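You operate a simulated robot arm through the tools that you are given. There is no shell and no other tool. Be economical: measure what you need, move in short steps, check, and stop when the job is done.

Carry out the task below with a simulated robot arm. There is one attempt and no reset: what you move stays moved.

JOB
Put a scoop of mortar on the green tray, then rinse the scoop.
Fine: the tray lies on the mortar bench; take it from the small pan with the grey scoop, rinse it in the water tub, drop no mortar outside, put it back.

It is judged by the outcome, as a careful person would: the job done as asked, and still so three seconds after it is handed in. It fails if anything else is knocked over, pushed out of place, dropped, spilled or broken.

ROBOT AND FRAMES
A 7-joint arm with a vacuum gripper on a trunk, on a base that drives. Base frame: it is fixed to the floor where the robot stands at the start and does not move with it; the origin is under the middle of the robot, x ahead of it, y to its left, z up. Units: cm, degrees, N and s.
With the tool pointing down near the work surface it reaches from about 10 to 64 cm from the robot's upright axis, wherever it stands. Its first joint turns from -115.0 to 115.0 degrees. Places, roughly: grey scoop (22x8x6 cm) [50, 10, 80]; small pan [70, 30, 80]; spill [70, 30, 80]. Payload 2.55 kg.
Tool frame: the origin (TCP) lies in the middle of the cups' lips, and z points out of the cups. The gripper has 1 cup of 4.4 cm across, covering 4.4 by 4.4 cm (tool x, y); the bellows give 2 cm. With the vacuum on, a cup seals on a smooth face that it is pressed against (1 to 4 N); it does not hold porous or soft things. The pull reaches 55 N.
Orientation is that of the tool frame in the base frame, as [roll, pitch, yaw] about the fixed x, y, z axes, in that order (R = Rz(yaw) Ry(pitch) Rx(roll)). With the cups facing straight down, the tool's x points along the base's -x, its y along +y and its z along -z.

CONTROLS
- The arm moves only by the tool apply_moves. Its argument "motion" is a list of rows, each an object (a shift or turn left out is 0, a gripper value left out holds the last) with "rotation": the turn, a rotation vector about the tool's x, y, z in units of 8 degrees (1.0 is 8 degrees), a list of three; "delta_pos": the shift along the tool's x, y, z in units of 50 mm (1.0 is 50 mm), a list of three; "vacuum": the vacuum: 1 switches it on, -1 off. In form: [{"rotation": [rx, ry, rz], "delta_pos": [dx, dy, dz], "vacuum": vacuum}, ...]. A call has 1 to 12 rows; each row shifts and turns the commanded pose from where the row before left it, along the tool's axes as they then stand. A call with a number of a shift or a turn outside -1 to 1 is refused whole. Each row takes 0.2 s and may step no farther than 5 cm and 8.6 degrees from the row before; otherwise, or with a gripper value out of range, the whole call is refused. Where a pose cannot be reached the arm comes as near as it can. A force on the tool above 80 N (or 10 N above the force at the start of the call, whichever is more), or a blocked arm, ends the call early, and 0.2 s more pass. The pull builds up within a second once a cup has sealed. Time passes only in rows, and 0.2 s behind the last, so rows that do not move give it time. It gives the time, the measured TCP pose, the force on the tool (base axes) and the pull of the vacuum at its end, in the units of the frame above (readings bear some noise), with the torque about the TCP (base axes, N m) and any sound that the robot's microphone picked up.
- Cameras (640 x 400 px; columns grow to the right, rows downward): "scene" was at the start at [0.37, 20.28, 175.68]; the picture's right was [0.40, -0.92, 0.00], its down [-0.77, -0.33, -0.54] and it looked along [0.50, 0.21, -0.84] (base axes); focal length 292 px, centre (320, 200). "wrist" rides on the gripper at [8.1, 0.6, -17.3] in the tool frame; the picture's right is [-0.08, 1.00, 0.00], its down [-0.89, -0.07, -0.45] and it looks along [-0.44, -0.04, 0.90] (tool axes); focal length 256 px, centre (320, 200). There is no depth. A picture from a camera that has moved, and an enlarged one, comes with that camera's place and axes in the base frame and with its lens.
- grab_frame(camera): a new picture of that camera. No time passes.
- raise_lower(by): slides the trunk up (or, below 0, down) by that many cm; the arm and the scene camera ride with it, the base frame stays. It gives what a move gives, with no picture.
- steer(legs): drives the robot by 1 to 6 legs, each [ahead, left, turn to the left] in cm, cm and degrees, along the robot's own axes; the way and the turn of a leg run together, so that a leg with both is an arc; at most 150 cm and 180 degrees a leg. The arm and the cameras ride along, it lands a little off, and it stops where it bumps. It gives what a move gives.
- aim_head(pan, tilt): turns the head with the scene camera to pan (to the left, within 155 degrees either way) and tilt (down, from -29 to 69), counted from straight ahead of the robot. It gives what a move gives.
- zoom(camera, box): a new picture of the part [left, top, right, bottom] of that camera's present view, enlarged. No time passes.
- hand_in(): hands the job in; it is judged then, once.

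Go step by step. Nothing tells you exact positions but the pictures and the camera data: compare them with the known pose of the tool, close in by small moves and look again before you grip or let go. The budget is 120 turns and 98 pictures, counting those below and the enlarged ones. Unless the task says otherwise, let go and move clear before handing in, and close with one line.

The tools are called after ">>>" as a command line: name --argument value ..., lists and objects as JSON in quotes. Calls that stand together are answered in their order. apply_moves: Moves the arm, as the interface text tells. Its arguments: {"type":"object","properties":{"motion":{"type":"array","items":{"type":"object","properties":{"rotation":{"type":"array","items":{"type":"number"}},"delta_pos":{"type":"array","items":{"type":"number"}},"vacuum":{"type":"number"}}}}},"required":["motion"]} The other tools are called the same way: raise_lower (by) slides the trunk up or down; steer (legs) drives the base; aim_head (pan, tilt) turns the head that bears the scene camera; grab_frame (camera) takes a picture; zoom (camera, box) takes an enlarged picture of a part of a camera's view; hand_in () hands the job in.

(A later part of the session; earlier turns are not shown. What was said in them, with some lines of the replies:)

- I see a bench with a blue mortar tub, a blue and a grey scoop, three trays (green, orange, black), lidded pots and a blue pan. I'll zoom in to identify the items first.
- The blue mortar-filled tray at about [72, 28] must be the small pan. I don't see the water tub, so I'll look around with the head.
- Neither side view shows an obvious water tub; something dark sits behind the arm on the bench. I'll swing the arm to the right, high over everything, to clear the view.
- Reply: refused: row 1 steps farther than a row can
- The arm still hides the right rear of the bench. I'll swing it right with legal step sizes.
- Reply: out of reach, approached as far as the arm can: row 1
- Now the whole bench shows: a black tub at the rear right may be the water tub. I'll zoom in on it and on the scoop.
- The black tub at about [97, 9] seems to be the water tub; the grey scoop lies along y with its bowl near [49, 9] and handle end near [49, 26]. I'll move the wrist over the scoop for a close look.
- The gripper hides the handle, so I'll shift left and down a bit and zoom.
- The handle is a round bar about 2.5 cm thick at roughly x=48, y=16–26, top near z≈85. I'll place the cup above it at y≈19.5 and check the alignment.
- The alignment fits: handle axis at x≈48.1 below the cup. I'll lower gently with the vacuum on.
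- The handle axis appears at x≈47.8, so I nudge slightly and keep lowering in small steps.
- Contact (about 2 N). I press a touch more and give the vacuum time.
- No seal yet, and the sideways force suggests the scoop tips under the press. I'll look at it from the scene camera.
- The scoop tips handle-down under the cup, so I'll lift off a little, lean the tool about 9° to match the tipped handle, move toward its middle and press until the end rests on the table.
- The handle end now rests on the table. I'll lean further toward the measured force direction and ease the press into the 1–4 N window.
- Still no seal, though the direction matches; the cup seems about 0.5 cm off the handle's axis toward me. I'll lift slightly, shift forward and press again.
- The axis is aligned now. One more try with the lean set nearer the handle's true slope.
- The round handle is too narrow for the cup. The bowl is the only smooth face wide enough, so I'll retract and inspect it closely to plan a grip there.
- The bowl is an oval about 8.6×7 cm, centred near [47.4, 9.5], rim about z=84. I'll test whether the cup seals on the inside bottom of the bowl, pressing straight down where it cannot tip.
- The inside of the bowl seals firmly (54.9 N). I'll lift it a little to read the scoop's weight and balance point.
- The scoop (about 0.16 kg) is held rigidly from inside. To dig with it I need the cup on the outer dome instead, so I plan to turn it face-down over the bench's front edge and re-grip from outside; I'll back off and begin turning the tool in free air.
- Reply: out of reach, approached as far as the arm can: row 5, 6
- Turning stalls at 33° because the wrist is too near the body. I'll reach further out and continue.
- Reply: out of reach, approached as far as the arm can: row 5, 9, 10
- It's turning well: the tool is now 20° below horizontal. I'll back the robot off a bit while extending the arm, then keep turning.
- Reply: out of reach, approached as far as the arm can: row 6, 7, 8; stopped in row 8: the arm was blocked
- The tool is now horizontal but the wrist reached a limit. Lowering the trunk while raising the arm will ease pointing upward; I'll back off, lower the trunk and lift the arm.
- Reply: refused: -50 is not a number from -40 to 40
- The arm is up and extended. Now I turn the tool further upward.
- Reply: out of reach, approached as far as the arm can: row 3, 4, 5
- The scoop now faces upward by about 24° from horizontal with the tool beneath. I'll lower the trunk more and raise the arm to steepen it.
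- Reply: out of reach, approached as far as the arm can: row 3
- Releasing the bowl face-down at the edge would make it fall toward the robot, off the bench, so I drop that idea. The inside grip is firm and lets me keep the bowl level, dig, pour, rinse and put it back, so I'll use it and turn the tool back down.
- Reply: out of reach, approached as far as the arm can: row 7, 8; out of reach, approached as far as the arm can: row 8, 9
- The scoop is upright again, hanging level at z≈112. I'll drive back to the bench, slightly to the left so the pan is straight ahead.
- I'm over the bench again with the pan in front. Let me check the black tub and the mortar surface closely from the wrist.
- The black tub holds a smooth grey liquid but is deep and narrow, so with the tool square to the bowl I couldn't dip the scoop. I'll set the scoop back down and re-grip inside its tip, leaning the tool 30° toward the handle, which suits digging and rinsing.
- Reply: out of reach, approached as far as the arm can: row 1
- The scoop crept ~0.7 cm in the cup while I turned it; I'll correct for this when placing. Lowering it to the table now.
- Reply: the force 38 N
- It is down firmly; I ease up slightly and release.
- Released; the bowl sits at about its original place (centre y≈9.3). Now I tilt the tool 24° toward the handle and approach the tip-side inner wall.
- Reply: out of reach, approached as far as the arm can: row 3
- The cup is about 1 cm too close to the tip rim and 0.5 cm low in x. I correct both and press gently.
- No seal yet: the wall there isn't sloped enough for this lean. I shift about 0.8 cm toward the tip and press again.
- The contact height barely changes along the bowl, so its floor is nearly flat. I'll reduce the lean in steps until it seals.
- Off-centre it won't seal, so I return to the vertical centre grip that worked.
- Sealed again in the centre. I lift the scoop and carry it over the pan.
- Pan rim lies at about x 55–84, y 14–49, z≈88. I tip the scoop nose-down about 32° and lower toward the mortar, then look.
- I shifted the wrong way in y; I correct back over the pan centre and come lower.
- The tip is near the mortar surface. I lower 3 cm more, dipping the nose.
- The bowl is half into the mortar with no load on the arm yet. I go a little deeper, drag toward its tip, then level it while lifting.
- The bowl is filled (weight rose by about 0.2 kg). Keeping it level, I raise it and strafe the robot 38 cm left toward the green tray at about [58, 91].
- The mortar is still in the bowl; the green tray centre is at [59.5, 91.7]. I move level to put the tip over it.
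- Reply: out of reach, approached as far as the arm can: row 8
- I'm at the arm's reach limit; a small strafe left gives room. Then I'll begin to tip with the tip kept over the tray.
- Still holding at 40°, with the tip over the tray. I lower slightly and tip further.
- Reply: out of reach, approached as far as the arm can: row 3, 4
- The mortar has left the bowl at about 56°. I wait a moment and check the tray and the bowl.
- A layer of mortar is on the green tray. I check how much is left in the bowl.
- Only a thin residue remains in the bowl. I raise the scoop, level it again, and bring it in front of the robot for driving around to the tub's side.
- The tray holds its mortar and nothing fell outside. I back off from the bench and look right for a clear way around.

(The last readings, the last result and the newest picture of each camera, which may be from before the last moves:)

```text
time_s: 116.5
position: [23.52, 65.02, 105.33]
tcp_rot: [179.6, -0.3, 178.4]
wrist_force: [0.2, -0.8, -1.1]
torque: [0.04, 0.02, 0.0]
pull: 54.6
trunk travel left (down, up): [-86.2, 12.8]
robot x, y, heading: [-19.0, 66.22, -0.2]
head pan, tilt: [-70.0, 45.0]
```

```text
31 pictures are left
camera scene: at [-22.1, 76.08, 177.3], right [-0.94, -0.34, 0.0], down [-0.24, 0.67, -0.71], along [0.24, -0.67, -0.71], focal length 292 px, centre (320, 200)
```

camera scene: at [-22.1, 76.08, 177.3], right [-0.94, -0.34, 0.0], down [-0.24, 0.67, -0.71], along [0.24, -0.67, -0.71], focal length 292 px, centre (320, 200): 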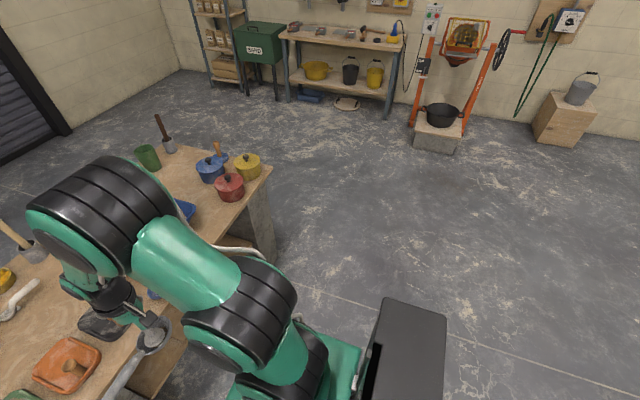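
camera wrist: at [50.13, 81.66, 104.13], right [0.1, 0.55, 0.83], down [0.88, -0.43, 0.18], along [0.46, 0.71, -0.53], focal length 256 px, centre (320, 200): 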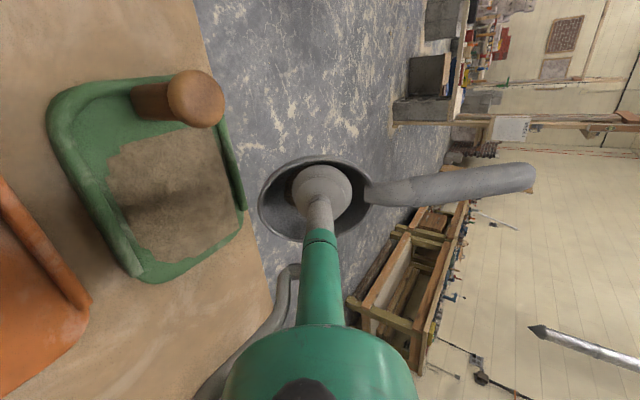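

The floor on the right is clear (the dark box is the robot's own body). I drive around the right end to behind the bench and turn to face it.

>>> steer --legs '[[0, -141, 0], [150, 0, 0], [50, 0, 0], [0, 88, 0], [0, 0, 180]]'

>>> aim_head --pan 0 --tilt 45

>>> grab_frame --camera "scene"

```text
time_s: 144.7
position: [140.42, 13.87, 105.37]
tcp_rot: [179.6, -0.3, -7.2]
wrist_force: [-0.3, 0.1, -2.3]
torque: [-0.02, 0.03, 0.0]
pull: 54.8
trunk travel left (down, up): [-86.2, 12.8]
robot x, y, heading: [182.53, 8.6, 174.1]
head pan, tilt: [-70.0, 45.0]
```

```text
time_s: 146.1
position: [140.19, 13.91, 105.51]
tcp_rot: [179.6, -0.3, -7.2]
wrist_force: [0.3, 0.9, -1.5]
torque: [-0.02, 0.0, -0.02]
pull: 55.2
trunk travel left (down, up): [-86.2, 12.8]
robot x, y, heading: [182.61, 8.65, 174.1]
head pan, tilt: [0.0, 45.0]
```

```text
30 pictures are left
camera scene: at [178.39, -8.88, 177.3], right [0.1, 0.99, 0.0], down [0.7, -0.07, -0.71], along [-0.7, 0.07, -0.71], focal length 292 px, centre (320, 200)
```

scene: 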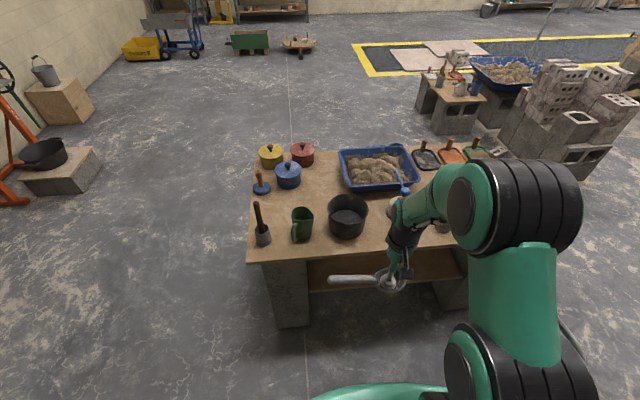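

Now I'm behind the bench facing the black tub. I zoom in on it to judge position and water level.

>>> zoom --camera "scene" --box '[280, 170, 440, 290]'

```text
3.33 times, centred on (360, 230) of scene
camera zoom: at [178.39, -8.88, 177.3], right [0.1, 0.99, 0.0], down [0.7, -0.07, -0.71], along [-0.7, 0.07, -0.71], focal length 972 px, centre (187, 100)
```

zoom: 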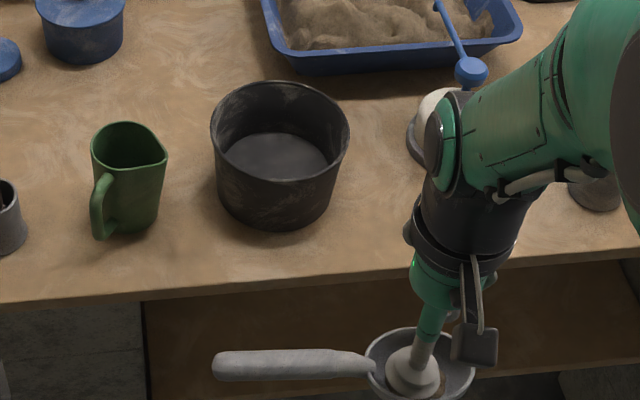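

The tub's rim centre is about [97.5, 10.8], inner radius 8 cm, rim z≈88.5, with shiny liquid low inside. I drive forward 37 cm so the tub is well in reach.

>>> steer --legs '[[37, 0, 0]]'

>>> grab_frame --camera "wrist"

>>> grab_frame --camera "scene"

```text
time_s: 148.4
position: [104.31, 18.66, 105.4]
tcp_rot: [179.6, -0.4, -8.1]
wrist_force: [0.0, -0.6, -2.5]
torque: [-0.04, -0.01, -0.02]
pull: 54.5
trunk travel left (down, up): [-86.2, 12.8]
robot x, y, heading: [146.35, 12.55, 173.3]
head pan, tilt: [0.0, 45.0]
```

```text
28 pictures are left
camera wrist: at [112.08, 17.04, 122.74], right [-0.22, -0.98, 0.01], down [-0.88, 0.2, 0.44], along [-0.43, 0.09, -0.9], focal length 256 px, centre (320, 200)
```

wrist: 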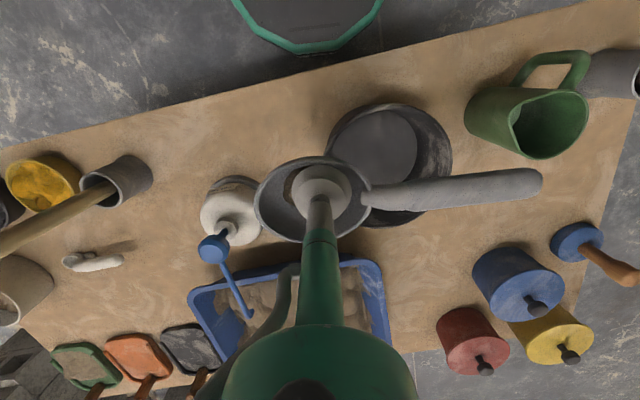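

```text
27 pictures are left
camera scene: at [142.07, -4.81, 177.3], right [0.12, 0.99, 0.0], down [0.7, -0.08, -0.71], along [-0.7, 0.08, -0.71], focal length 292 px, centre (320, 200)
```

scene: 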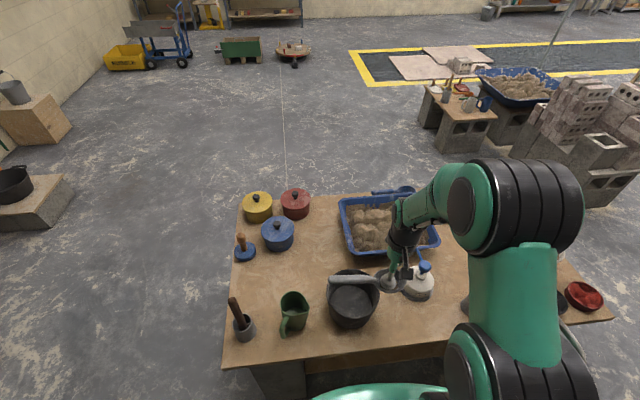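

>>> zoom --camera "wrist" --box '[240, 90, 480, 240]'

>>> zoom --camera "scene" --box '[270, 240, 440, 345]'

```text
2.67 times, centred on (360, 165) of wrist
camera zoom: at [112.08, 17.04, 122.74], right [-0.22, -0.98, 0.01], down [-0.88, 0.2, 0.44], along [-0.43, 0.09, -0.9], focal length 683 px, centre (213, 293)
```

zoom: 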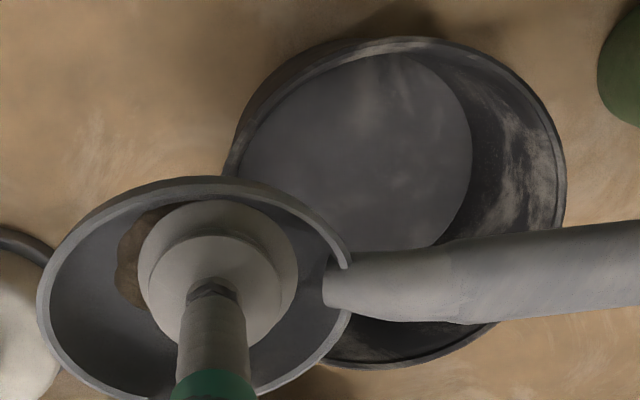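

```text
3.76 times, centred on (355, 292) of scene
camera zoom: at [142.07, -4.81, 177.3], right [0.12, 0.99, 0.0], down [0.7, -0.08, -0.71], along [-0.7, 0.08, -0.71], focal length 1098 px, centre (188, -148)
```

zoom: 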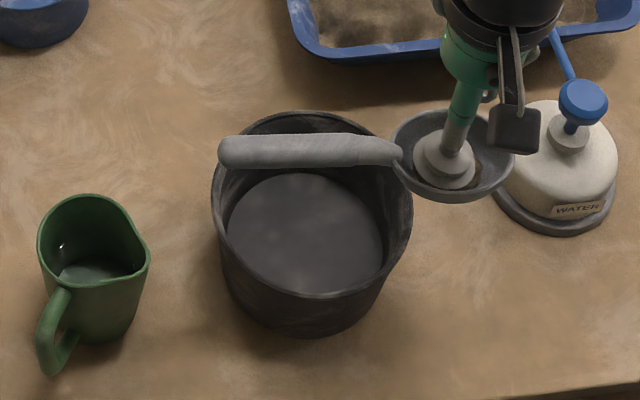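

The tub holds grey water, low inside. I move above its centre and tip the scoop 32° nose-down so the handle clears the rim.

>>> apply_moves --motion '[{"delta_pos": [-0.32, 0.59, 0]}, {"delta_pos": [-0.32, 0.59, 0]}, {"delta_pos": [-0.32, 0.59, 0]}, {"rotation": [-1, 0, 0]}, {"rotation": [-1, 0, 0]}, {"rotation": [-1, 0, 0]}, {"rotation": [-1, 0, 0]}, {"delta_pos": [0, -0.53, 0.848]}, {"delta_pos": [0, -0.3, 0.5]}, {}]'

>>> zoom --camera "scene" --box '[270, 230, 440, 345]'

>>> grab_frame --camera "wrist"

```text
time_s: 150.6
position: [98.35, 10.34, 97.57]
tcp_rot: [147.6, -0.4, -8.2]
wrist_force: [-0.4, -0.2, -2.5]
torque: [0.0, 0.0, -0.01]
pull: 54.6
trunk travel left (down, up): [-86.2, 12.8]
robot x, y, heading: [146.19, 13.07, 172.9]
head pan, tilt: [0.0, 45.0]
```

```text
3.48 times, centred on (355, 288) of scene
camera zoom: at [142.14, -4.81, 177.3], right [0.12, 0.99, 0.0], down [0.7, -0.08, -0.71], along [-0.7, 0.08, -0.71], focal length 1014 px, centre (198, -104)
```

zoom: 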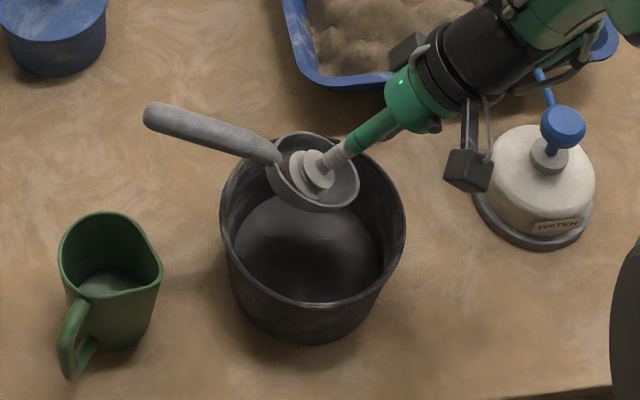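

```text
23 pictures are left
camera wrist: at [107.47, 18.02, 112.55], right [-0.2, -0.82, 0.53], down [-0.84, 0.42, 0.33], along [-0.5, -0.38, -0.78], focal length 256 px, centre (320, 200)
```

wrist: 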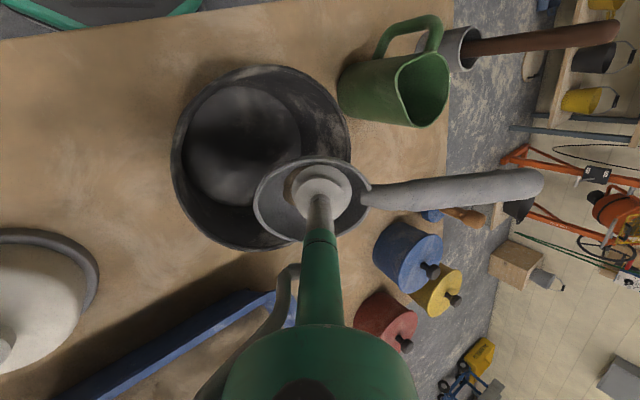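

Alignment is good; I nudge slightly and lower the bowl into the tub stepwise.

>>> apply_moves --motion '[{"delta_pos": [0.12, -0.14, -0.08]}, {"delta_pos": [0, -0.42, 0.68]}, {"delta_pos": [0, -0.42, 0.68]}, {}]'

>>> zoom --camera "scene" --box '[270, 230, 440, 345]'

```text
time_s: 151.6
position: [99.12, 11.03, 89.5]
tcp_rot: [147.6, -0.4, -8.1]
wrist_force: [0.6, -0.3, -1.8]
torque: [-0.04, 0.01, 0.05]
pull: 54.8
trunk travel left (down, up): [-86.2, 12.8]
robot x, y, heading: [146.22, 12.43, 173.4]
head pan, tilt: [0.0, 45.0]
```

```text
3.48 times, centred on (355, 288) of scene
camera zoom: at [142.17, -4.8, 177.3], right [0.12, 0.99, 0.0], down [0.7, -0.08, -0.71], along [-0.7, 0.08, -0.71], focal length 1014 px, centre (198, -104)
```

zoom: 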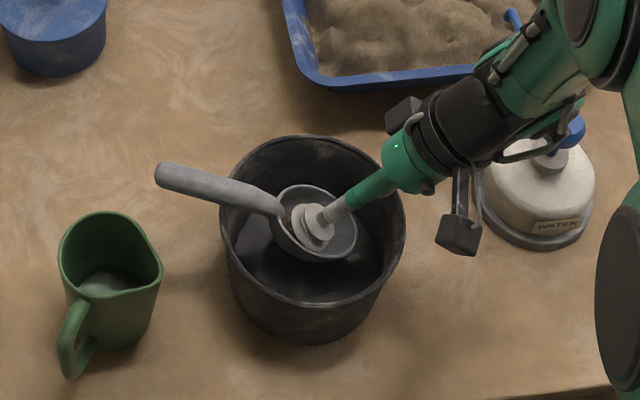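

The bowl is inside the rim. One more notch of tilt for handle clearance, then down into the water.

>>> apply_moves --motion '[{"rotation": [-1, 0, 0]}, {"delta_pos": [0, -0.32, 0.38]}, {"delta_pos": [0, -0.19, 0.23]}, {"delta_pos": [0, -0.06, 0.08]}, {}]'

>>> zoom --camera "scene" --box '[270, 230, 440, 345]'

```text
time_s: 152.8
position: [99.09, 10.7, 85.78]
tcp_rot: [138.9, 0.1, -7.7]
wrist_force: [1.3, -7.7, 53.3]
torque: [0.19, 0.22, -0.03]
pull: 54.8
trunk travel left (down, up): [-86.2, 12.8]
robot x, y, heading: [146.36, 12.58, 173.2]
head pan, tilt: [0.0, 45.0]
```

```text
3.48 times, centred on (355, 288) of scene
camera zoom: at [142.85, -4.93, 177.35], right [0.12, 0.99, 0.0], down [0.7, -0.08, -0.71], along [-0.71, 0.08, -0.7], focal length 1014 px, centre (198, -104)
```

zoom: 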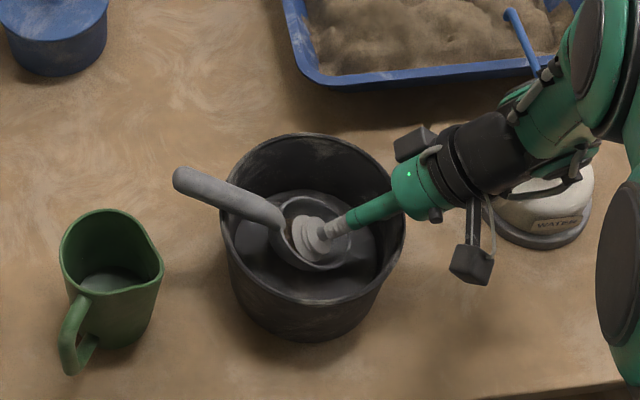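

The tip reached the tub's bottom; the bowl is in the water. I ease up and swish gently.

>>> apply_moves --motion '[{"delta_pos": [0, 0.1, -0.12]}, {"delta_pos": [0.2, 0, 0]}, {"delta_pos": [-0.2, 0, 0]}, {"delta_pos": [-0.2, 0, 0]}, {"delta_pos": [0.2, 0, 0]}, {}]'

>>> zoom --camera "wrist" --box '[220, 110, 420, 260]'

```text
time_s: 154.2
position: [99.33, 11.0, 85.67]
tcp_rot: [139.7, -0.6, -8.1]
wrist_force: [0.8, 0.3, 0.9]
torque: [-0.05, -0.06, -0.06]
pull: 54.3
trunk travel left (down, up): [-86.2, 12.8]
robot x, y, heading: [146.21, 12.57, 173.2]
head pan, tilt: [0.0, 45.0]
```

```text
2.67 times, centred on (320, 185) of wrist
camera zoom: at [108.68, 20.56, 99.31], right [-0.19, -0.74, 0.65], down [-0.84, 0.47, 0.28], along [-0.51, -0.49, -0.71], focal length 683 px, centre (320, 240)
```

zoom: 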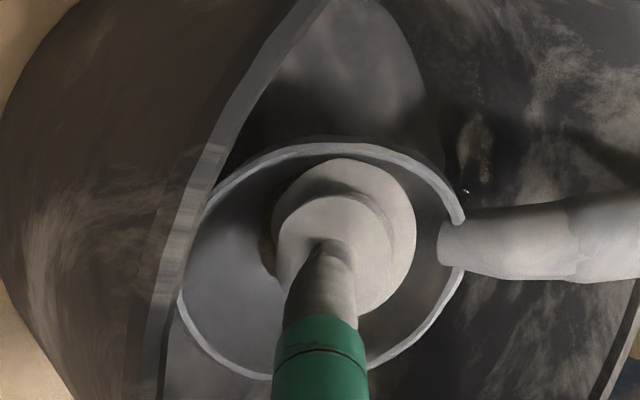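

I give it several dip-and-swish cycles to rinse more thoroughly.

>>> apply_moves --motion '[{"delta_pos": [0, 0.26, -0.31]}, {"delta_pos": [0, -0.25, 0.3]}, {"delta_pos": [0.25, 0, 0]}, {"delta_pos": [-0.5, 0, 0]}, {"delta_pos": [0.25, 0, 0]}, {"delta_pos": [0, 0.26, -0.31], "rotation": [0.9, 0, 0]}, {"delta_pos": [0, -0.2, 0.26]}, {"delta_pos": [0.2, 0, 0]}, {"delta_pos": [-0.4, 0, 0]}, {"delta_pos": [0.2, 0, 0]}, {}]'

>>> zoom --camera "wrist" --box '[220, 110, 420, 260]'

>>> zoom --camera "scene" --box '[300, 260, 400, 330]'

```text
time_s: 156.6
position: [99.2, 11.19, 86.22]
tcp_rot: [146.8, -0.4, -8.1]
wrist_force: [-0.2, 1.6, 2.1]
torque: [-0.52, 0.06, -0.07]
pull: 55.1
trunk travel left (down, up): [-86.2, 12.8]
robot x, y, heading: [146.43, 12.23, 173.8]
head pan, tilt: [0.0, 45.0]
```

```text
2.67 times, centred on (320, 185) of wrist
camera zoom: at [108.31, 18.93, 101.06], right [-0.2, -0.81, 0.55], down [-0.84, 0.43, 0.33], along [-0.5, -0.39, -0.77], focal length 683 px, centre (320, 240)
```

zoom: 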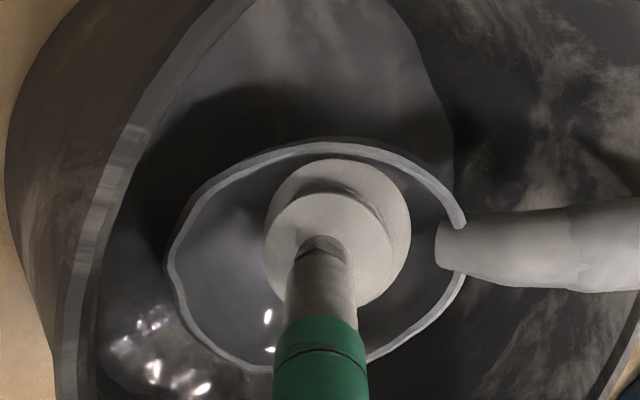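

```text
5.71 times, centred on (350, 295) of scene
camera zoom: at [142.12, -4.72, 177.31], right [0.12, 0.99, 0.0], down [0.7, -0.08, -0.71], along [-0.7, 0.08, -0.71], focal length 1666 px, centre (149, -343)
```

zoom: 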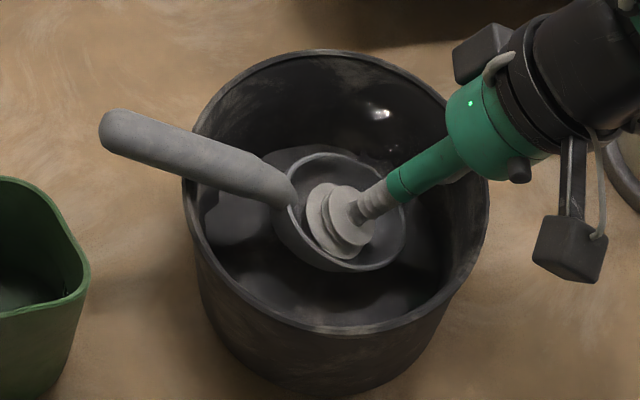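

The bowl is full of clean water with ripples and the residue is gone. I lift above the rim and tip further to drain into the tub.

>>> apply_moves --motion '[{"delta_pos": [0, 0.2, -0.31]}, {"delta_pos": [0, 0.4, -0.62]}, {"delta_pos": [0, 0.3, -0.47]}, {"rotation": [-1, 0, 0]}, {"rotation": [-1, 0, 0]}, {"rotation": [-1, 0, 0]}, {"rotation": [-1, 0, 0]}, {}, {}, {}, {}]'

>>> zoom --camera "scene" --box '[280, 230, 440, 345]'

>>> zoom --camera "wrist" --box '[220, 110, 420, 260]'

```text
time_s: 159.0
position: [99.87, 9.61, 94.09]
tcp_rot: [129.9, 0.0, -8.4]
wrist_force: [-0.3, -0.4, -2.2]
torque: [-0.1, 0.01, 0.03]
pull: 55.0
out of reach, approached as far as the arm can: row 6, 7
trunk travel left (down, up): [-86.2, 12.8]
robot x, y, heading: [146.43, 12.56, 173.2]
head pan, tilt: [0.0, 45.0]
```

```text
3.48 times, centred on (360, 288) of scene
camera zoom: at [142.12, -4.75, 177.3], right [0.12, 0.99, 0.0], down [0.7, -0.08, -0.71], along [-0.7, 0.08, -0.71], focal length 1014 px, centre (181, -104)
```

zoom: 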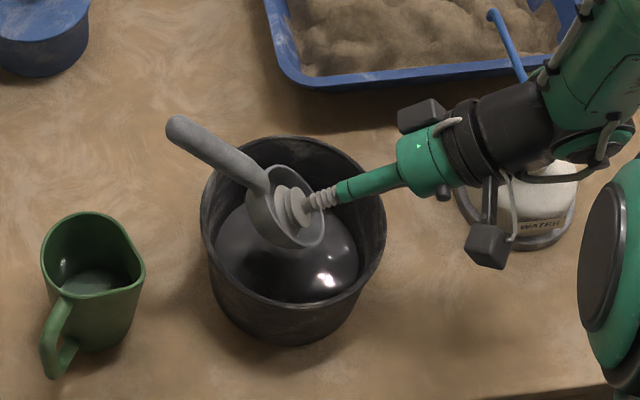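

```text
2.67 times, centred on (320, 185) of wrist
camera zoom: at [109.89, 21.18, 105.61], right [-0.17, -0.62, 0.76], down [-0.83, 0.52, 0.23], along [-0.54, -0.59, -0.6], focal length 683 px, centre (320, 240)
```

zoom: 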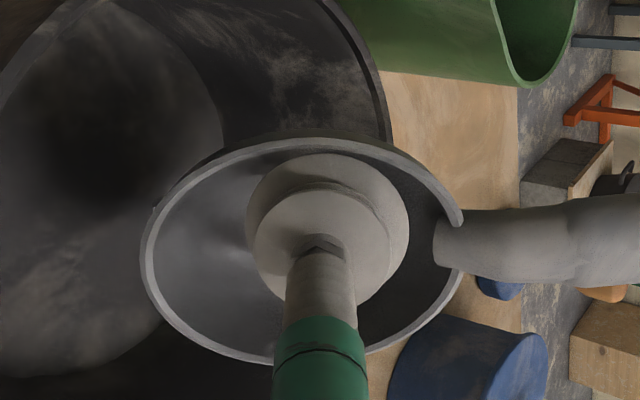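

It is tilted 50°; I raise slightly and try to tip a bit further to drain fully, still over the tub.

>>> apply_moves --motion '[{"delta_pos": [0, 0.46, -0.38]}, {"rotation": [-1, 0, 0]}, {"rotation": [-1, 0, 0]}, {"rotation": [-1, 0, 0]}, {}, {}, {}]'

>>> zoom --camera "wrist" --box '[220, 110, 420, 260]'

```text
time_s: 160.6
position: [100.85, 9.15, 96.68]
tcp_rot: [130.1, 0.0, -8.6]
wrist_force: [-0.6, 0.1, -1.5]
torque: [-0.13, 0.04, 0.0]
pull: 54.4
out of reach, approached as far as the arm can: row 1, 2, 3, 4
trunk travel left (down, up): [-86.2, 12.8]
robot x, y, heading: [146.2, 13.02, 173.2]
head pan, tilt: [0.0, 45.0]
```

```text
2.67 times, centred on (320, 185) of wrist
camera zoom: at [110.64, 20.77, 108.29], right [-0.17, -0.62, 0.76], down [-0.82, 0.52, 0.23], along [-0.54, -0.59, -0.6], focal length 683 px, centre (320, 240)
```

zoom: 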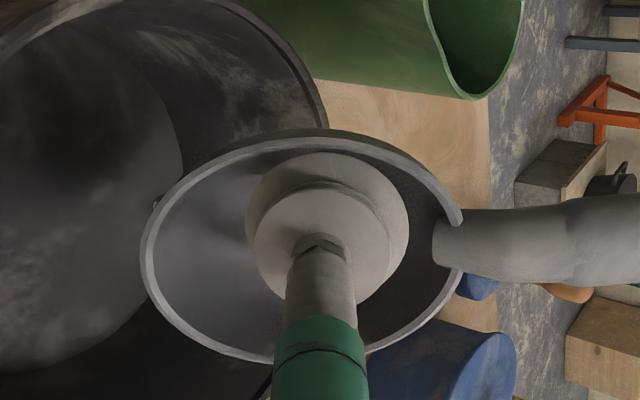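

The bowl looks clean and drained. I raise it, level it, and retract for the drive back.

>>> apply_moves --motion '[{"rotation": [1, 0, 0], "delta_pos": [0, 0.6, -0.5]}, {"rotation": [1, 0, 0], "delta_pos": [0, 0.5, -0.6]}, {"rotation": [1, 0, 0]}, {"rotation": [1, 0, 0]}, {"rotation": [1, 0, 0]}, {"rotation": [1, 0, 0]}, {"rotation": [0.24, 0, 0]}, {}]'

>>> zoom --camera "wrist" --box '[220, 110, 420, 260]'

```text
time_s: 162.4
position: [100.98, 9.28, 104.45]
tcp_rot: [180.0, 0.1, -8.5]
wrist_force: [0.3, -0.2, -2.3]
torque: [-0.11, 0.02, 0.04]
pull: 55.0
trunk travel left (down, up): [-86.2, 12.8]
robot x, y, heading: [146.48, 12.11, 173.1]
head pan, tilt: [0.0, 45.0]
```

```text
2.67 times, centred on (320, 185) of wrist
camera zoom: at [108.77, 7.58, 121.74], right [-0.23, -0.97, 0.0], down [-0.87, 0.2, 0.45], along [-0.44, 0.1, -0.89], focal length 683 px, centre (320, 240)
```

zoom: 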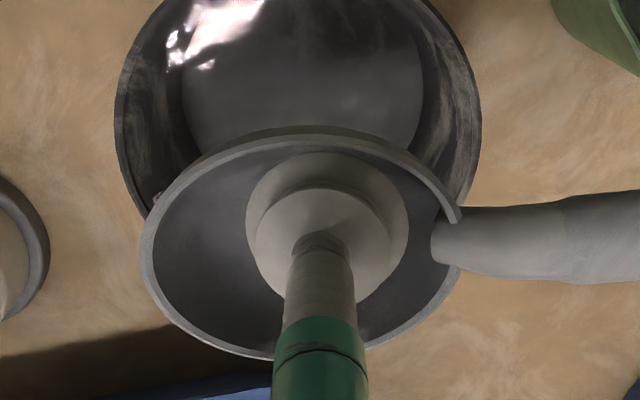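

The scoop is clean. I back away and turn to heading 0.

>>> steer --legs '[[-36, 0, 0], [0, 0, -173.2]]'

```text
time_s: 171.9
position: [226.63, 15.4, 104.46]
tcp_rot: [179.9, 0.1, 176.1]
wrist_force: [-0.2, 0.2, -1.4]
torque: [0.08, -0.03, -0.01]
pull: 54.8
trunk travel left (down, up): [-86.2, 12.8]
robot x, y, heading: [182.01, 8.67, -2.1]
head pan, tilt: [0.0, 45.0]
```

>>> steer --legs '[[0, 0, 2.1], [0, -88, 0], [-150, 0, 0], [-50, 0, 0], [0, 97, 0]]'

>>> aim_head --pan 0 --tilt 50

>>> grab_frame --camera "scene"

```text
time_s: 191.2
position: [22.19, 26.71, 104.43]
tcp_rot: [179.9, 0.0, 179.3]
wrist_force: [0.0, -0.3, -1.9]
torque: [0.04, 0.01, -0.01]
pull: 54.6
trunk travel left (down, up): [-86.2, 12.8]
robot x, y, heading: [-22.2, 17.49, 0.9]
head pan, tilt: [0.0, 45.0]
```

```text
time_s: 191.9
position: [22.27, 26.64, 104.46]
tcp_rot: [179.8, 0.0, 179.3]
wrist_force: [0.0, 0.2, -1.5]
torque: [0.07, 0.03, -0.01]
pull: 54.4
trunk travel left (down, up): [-86.2, 12.8]
robot x, y, heading: [-22.32, 17.24, 1.0]
head pan, tilt: [0.0, 50.0]
```

```text
13 pictures are left
camera scene: at [-21.02, 34.79, 176.61], right [0.02, -1.0, 0.0], down [-0.77, -0.01, -0.64], along [0.64, 0.01, -0.77], focal length 292 px, centre (320, 200)
```

scene: 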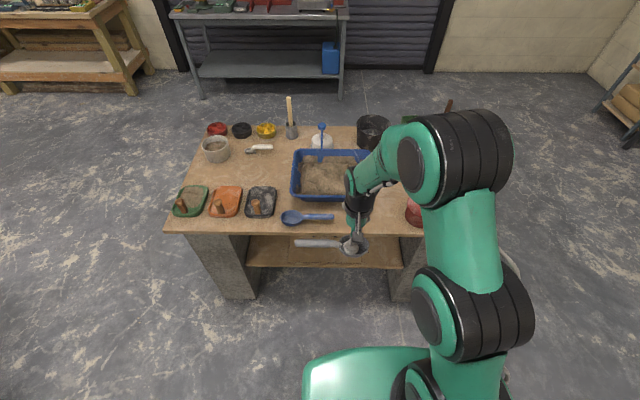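

Back in front. I drive forward 22 cm and move the scoop above its original spot (bowl centre ≈ [47.4, 9.5]).

>>> steer --legs '[[22, 0, -0.9]]'

>>> apply_moves --motion '[{"delta_pos": [0, -0.8, 0]}, {"delta_pos": [0, -0.8, 0]}, {"delta_pos": [0, -0.8, 0]}, {"delta_pos": [0, -0.8, 0]}, {}]'

```text
time_s: 193.5
position: [44.36, 25.9, 104.43]
tcp_rot: [179.9, -0.1, 178.1]
wrist_force: [0.1, 0.2, -2.2]
torque: [0.07, 0.02, 0.0]
pull: 54.7
trunk travel left (down, up): [-86.2, 12.8]
robot x, y, heading: [-0.54, 17.59, -0.3]
head pan, tilt: [0.0, 50.0]
```

```text
time_s: 194.7
position: [43.92, 9.81, 104.47]
tcp_rot: [-180.0, -0.1, 178.1]
wrist_force: [0.0, -0.6, -1.1]
torque: [0.0, -0.04, 0.01]
pull: 55.1
trunk travel left (down, up): [-86.2, 12.8]
robot x, y, heading: [-0.52, 17.43, -0.3]
head pan, tilt: [0.0, 50.0]
```

>>> apply_moves --motion '[{"delta_pos": [-0.7, 0.1, 0], "rotation": [0, 0, -0.24]}, {"delta_pos": [0, 0, 0.8]}, {"delta_pos": [0, 0, 0.8]}, {"delta_pos": [0, 0, 0.8]}, {"delta_pos": [0, 0, 0.6]}, {}]'

>>> grab_frame --camera "wrist"

```text
time_s: 196.1
position: [47.51, 10.23, 89.33]
tcp_rot: [179.9, 0.1, -179.9]
wrist_force: [1.0, -0.2, -2.4]
torque: [0.05, 0.0, -0.01]
pull: 55.0
trunk travel left (down, up): [-86.2, 12.8]
robot x, y, heading: [-0.22, 17.41, -0.3]
head pan, tilt: [0.0, 50.0]
```

```text
12 pictures are left
camera wrist: at [39.37, 10.92, 106.71], right [0.08, 1.0, 0.0], down [0.89, -0.07, 0.45], along [0.45, -0.03, -0.89], focal length 256 px, centre (320, 200)
```

wrist: 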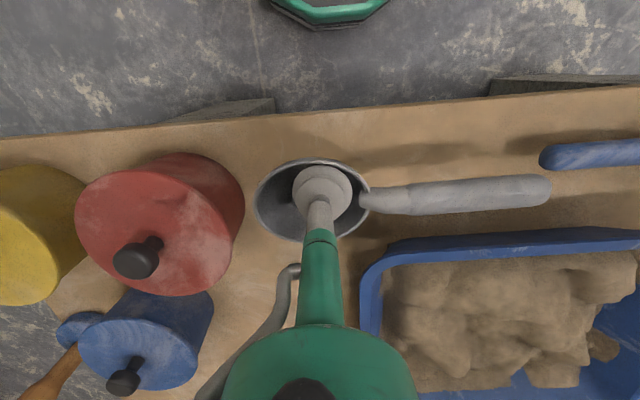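

Bowl position matches the original view. I lower gently until it touches.

>>> apply_moves --motion '[{"delta_pos": [0, 0, 0.6]}, {"delta_pos": [0, 0, 0.36]}, {"delta_pos": [0, 0, 0.1]}, {}]'

```text
time_s: 197.1
position: [47.38, 10.41, 84.23]
tcp_rot: [179.8, 0.0, -180.0]
wrist_force: [0.0, 0.4, -1.8]
torque: [0.06, 0.02, -0.01]
pull: 55.1
trunk travel left (down, up): [-86.2, 12.8]
robot x, y, heading: [-0.85, 17.06, -0.3]
head pan, tilt: [0.0, 50.0]
```

>>> apply_moves --motion '[{"delta_pos": [0, -0.02, 0.06]}, {"delta_pos": [0, 0, 0.05]}, {"delta_pos": [0, 0, 0.04]}, {}]'

```text
time_s: 198.1
position: [47.39, 10.23, 83.52]
tcp_rot: [179.9, 0.2, 179.9]
wrist_force: [-0.5, -1.2, 8.0]
torque: [0.41, 0.12, 0.07]
pull: 54.4
trunk travel left (down, up): [-86.2, 12.8]
robot x, y, heading: [-0.76, 17.51, -0.2]
head pan, tilt: [0.0, 50.0]
```

Touching with 8 N. I release and rise straight up.

>>> apply_moves --motion '[{"delta_pos": [0, 0, -0.02]}, {"vacuum": -1}, {}, {}, {}, {"delta_pos": [0, 0, -0.2]}, {"delta_pos": [0, 0, -0.5]}, {"delta_pos": [0, 0, -0.9]}, {"delta_pos": [0, 0, -0.9]}, {"delta_pos": [0.9, 0, 0]}, {"delta_pos": [0.9, 0, 0]}]'

>>> grab_frame --camera "wrist"

>>> grab_frame --camera "scene"

```text
time_s: 200.5
position: [38.0, 10.23, 95.97]
tcp_rot: [179.9, 0.1, 180.0]
wrist_force: [-1.0, -0.2, 1.0]
torque: [0.02, 0.01, 0.04]
pull: 0.0
trunk travel left (down, up): [-86.2, 12.8]
robot x, y, heading: [-0.72, 17.43, -0.1]
head pan, tilt: [0.0, 50.0]
```

```text
11 pictures are left
camera wrist: at [29.93, 10.9, 113.23], right [0.08, 1.0, 0.0], down [0.89, -0.07, 0.45], along [0.45, -0.03, -0.89], focal length 256 px, centre (320, 200)
```

wrist: 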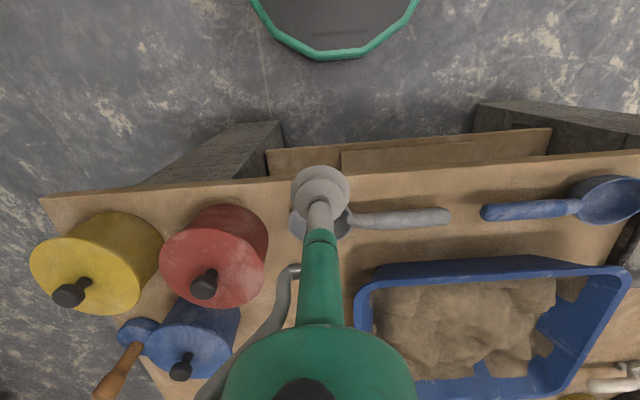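

```text
10 pictures are left
camera scene: at [1.04, 34.91, 176.61], right [0.0, -1.0, 0.0], down [-0.77, 0.0, -0.64], along [0.64, 0.0, -0.77], focal length 292 px, centre (320, 200)
```

scene: 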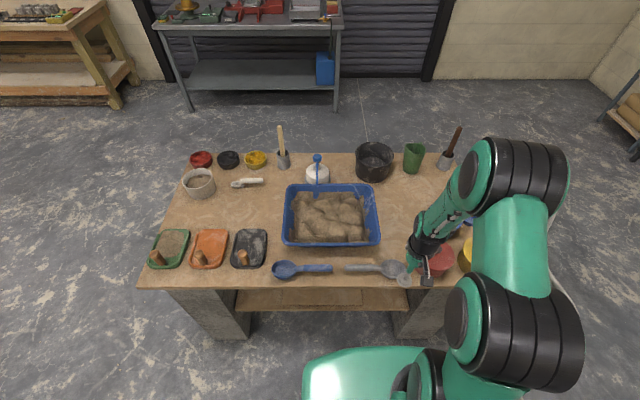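

The scoop is back beside the red pot. I raise the arm clear and check for spills and the tray.

>>> apply_moves --motion '[{"delta_pos": [0.5, 0, -0.8]}, {"delta_pos": [0, -0.5, -0.8]}, {"delta_pos": [0, -0.9, -0.3]}, {"delta_pos": [0, -0.9, 0]}, {"delta_pos": [0, -0.9, 0]}]'

>>> zoom --camera "scene" --box '[260, 170, 440, 295]'

>>> zoom --camera "scene" --box '[130, 160, 290, 290]'

```text
time_s: 201.7
position: [35.63, -5.81, 105.32]
tcp_rot: [179.8, 0.0, -179.9]
wrist_force: [-0.5, -0.4, 0.1]
torque: [0.03, -0.01, -0.01]
pull: 0.1
trunk travel left (down, up): [-86.2, 12.8]
robot x, y, heading: [-0.48, 17.48, -0.1]
head pan, tilt: [0.0, 50.0]
```

```text
3.20 times, centred on (350, 232) of scene
camera zoom: at [1.26, 34.73, 176.63], right [0.0, -1.0, 0.0], down [-0.77, 0.0, -0.64], along [0.64, 0.0, -0.77], focal length 933 px, centre (224, 96)
```

zoom: 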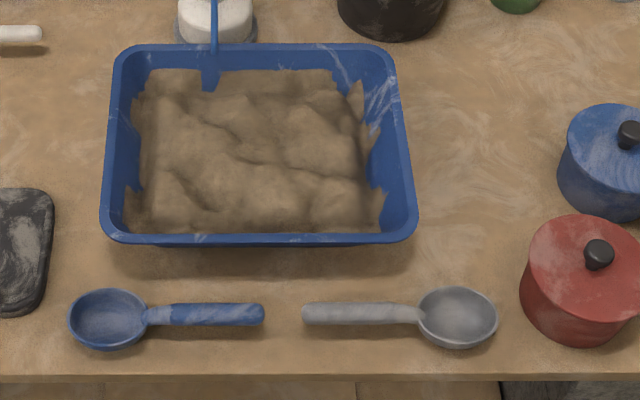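

```text
3.08 times, centred on (210, 225) of scene
camera zoom: at [1.26, 34.73, 176.63], right [0.0, -1.0, 0.0], down [-0.77, 0.0, -0.64], along [0.64, 0.0, -0.77], focal length 897 px, centre (658, 123)
```

zoom: 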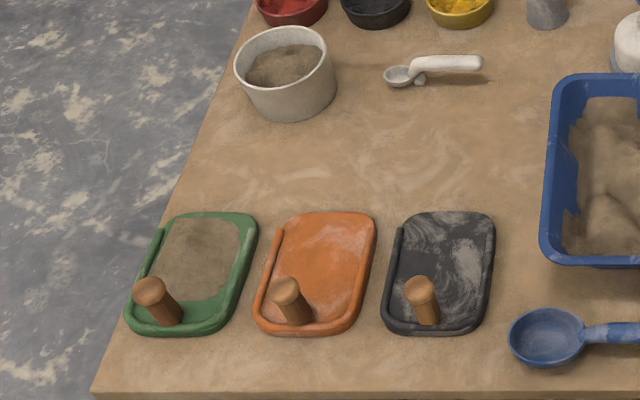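

The mortar lies on the green tray, and the clean scoop is upright in its original place. There are no spills, and nothing else has moved. I'm handing in.

>>> hand_in

```text
The job is handed in.
```

I put a scoop of mortar from the small pan on the green tray, rinsed the grey scoop in the black water tub behind the pan, and put it back in its place. The last pictures showed no mortar anywhere else and nothing else moved.
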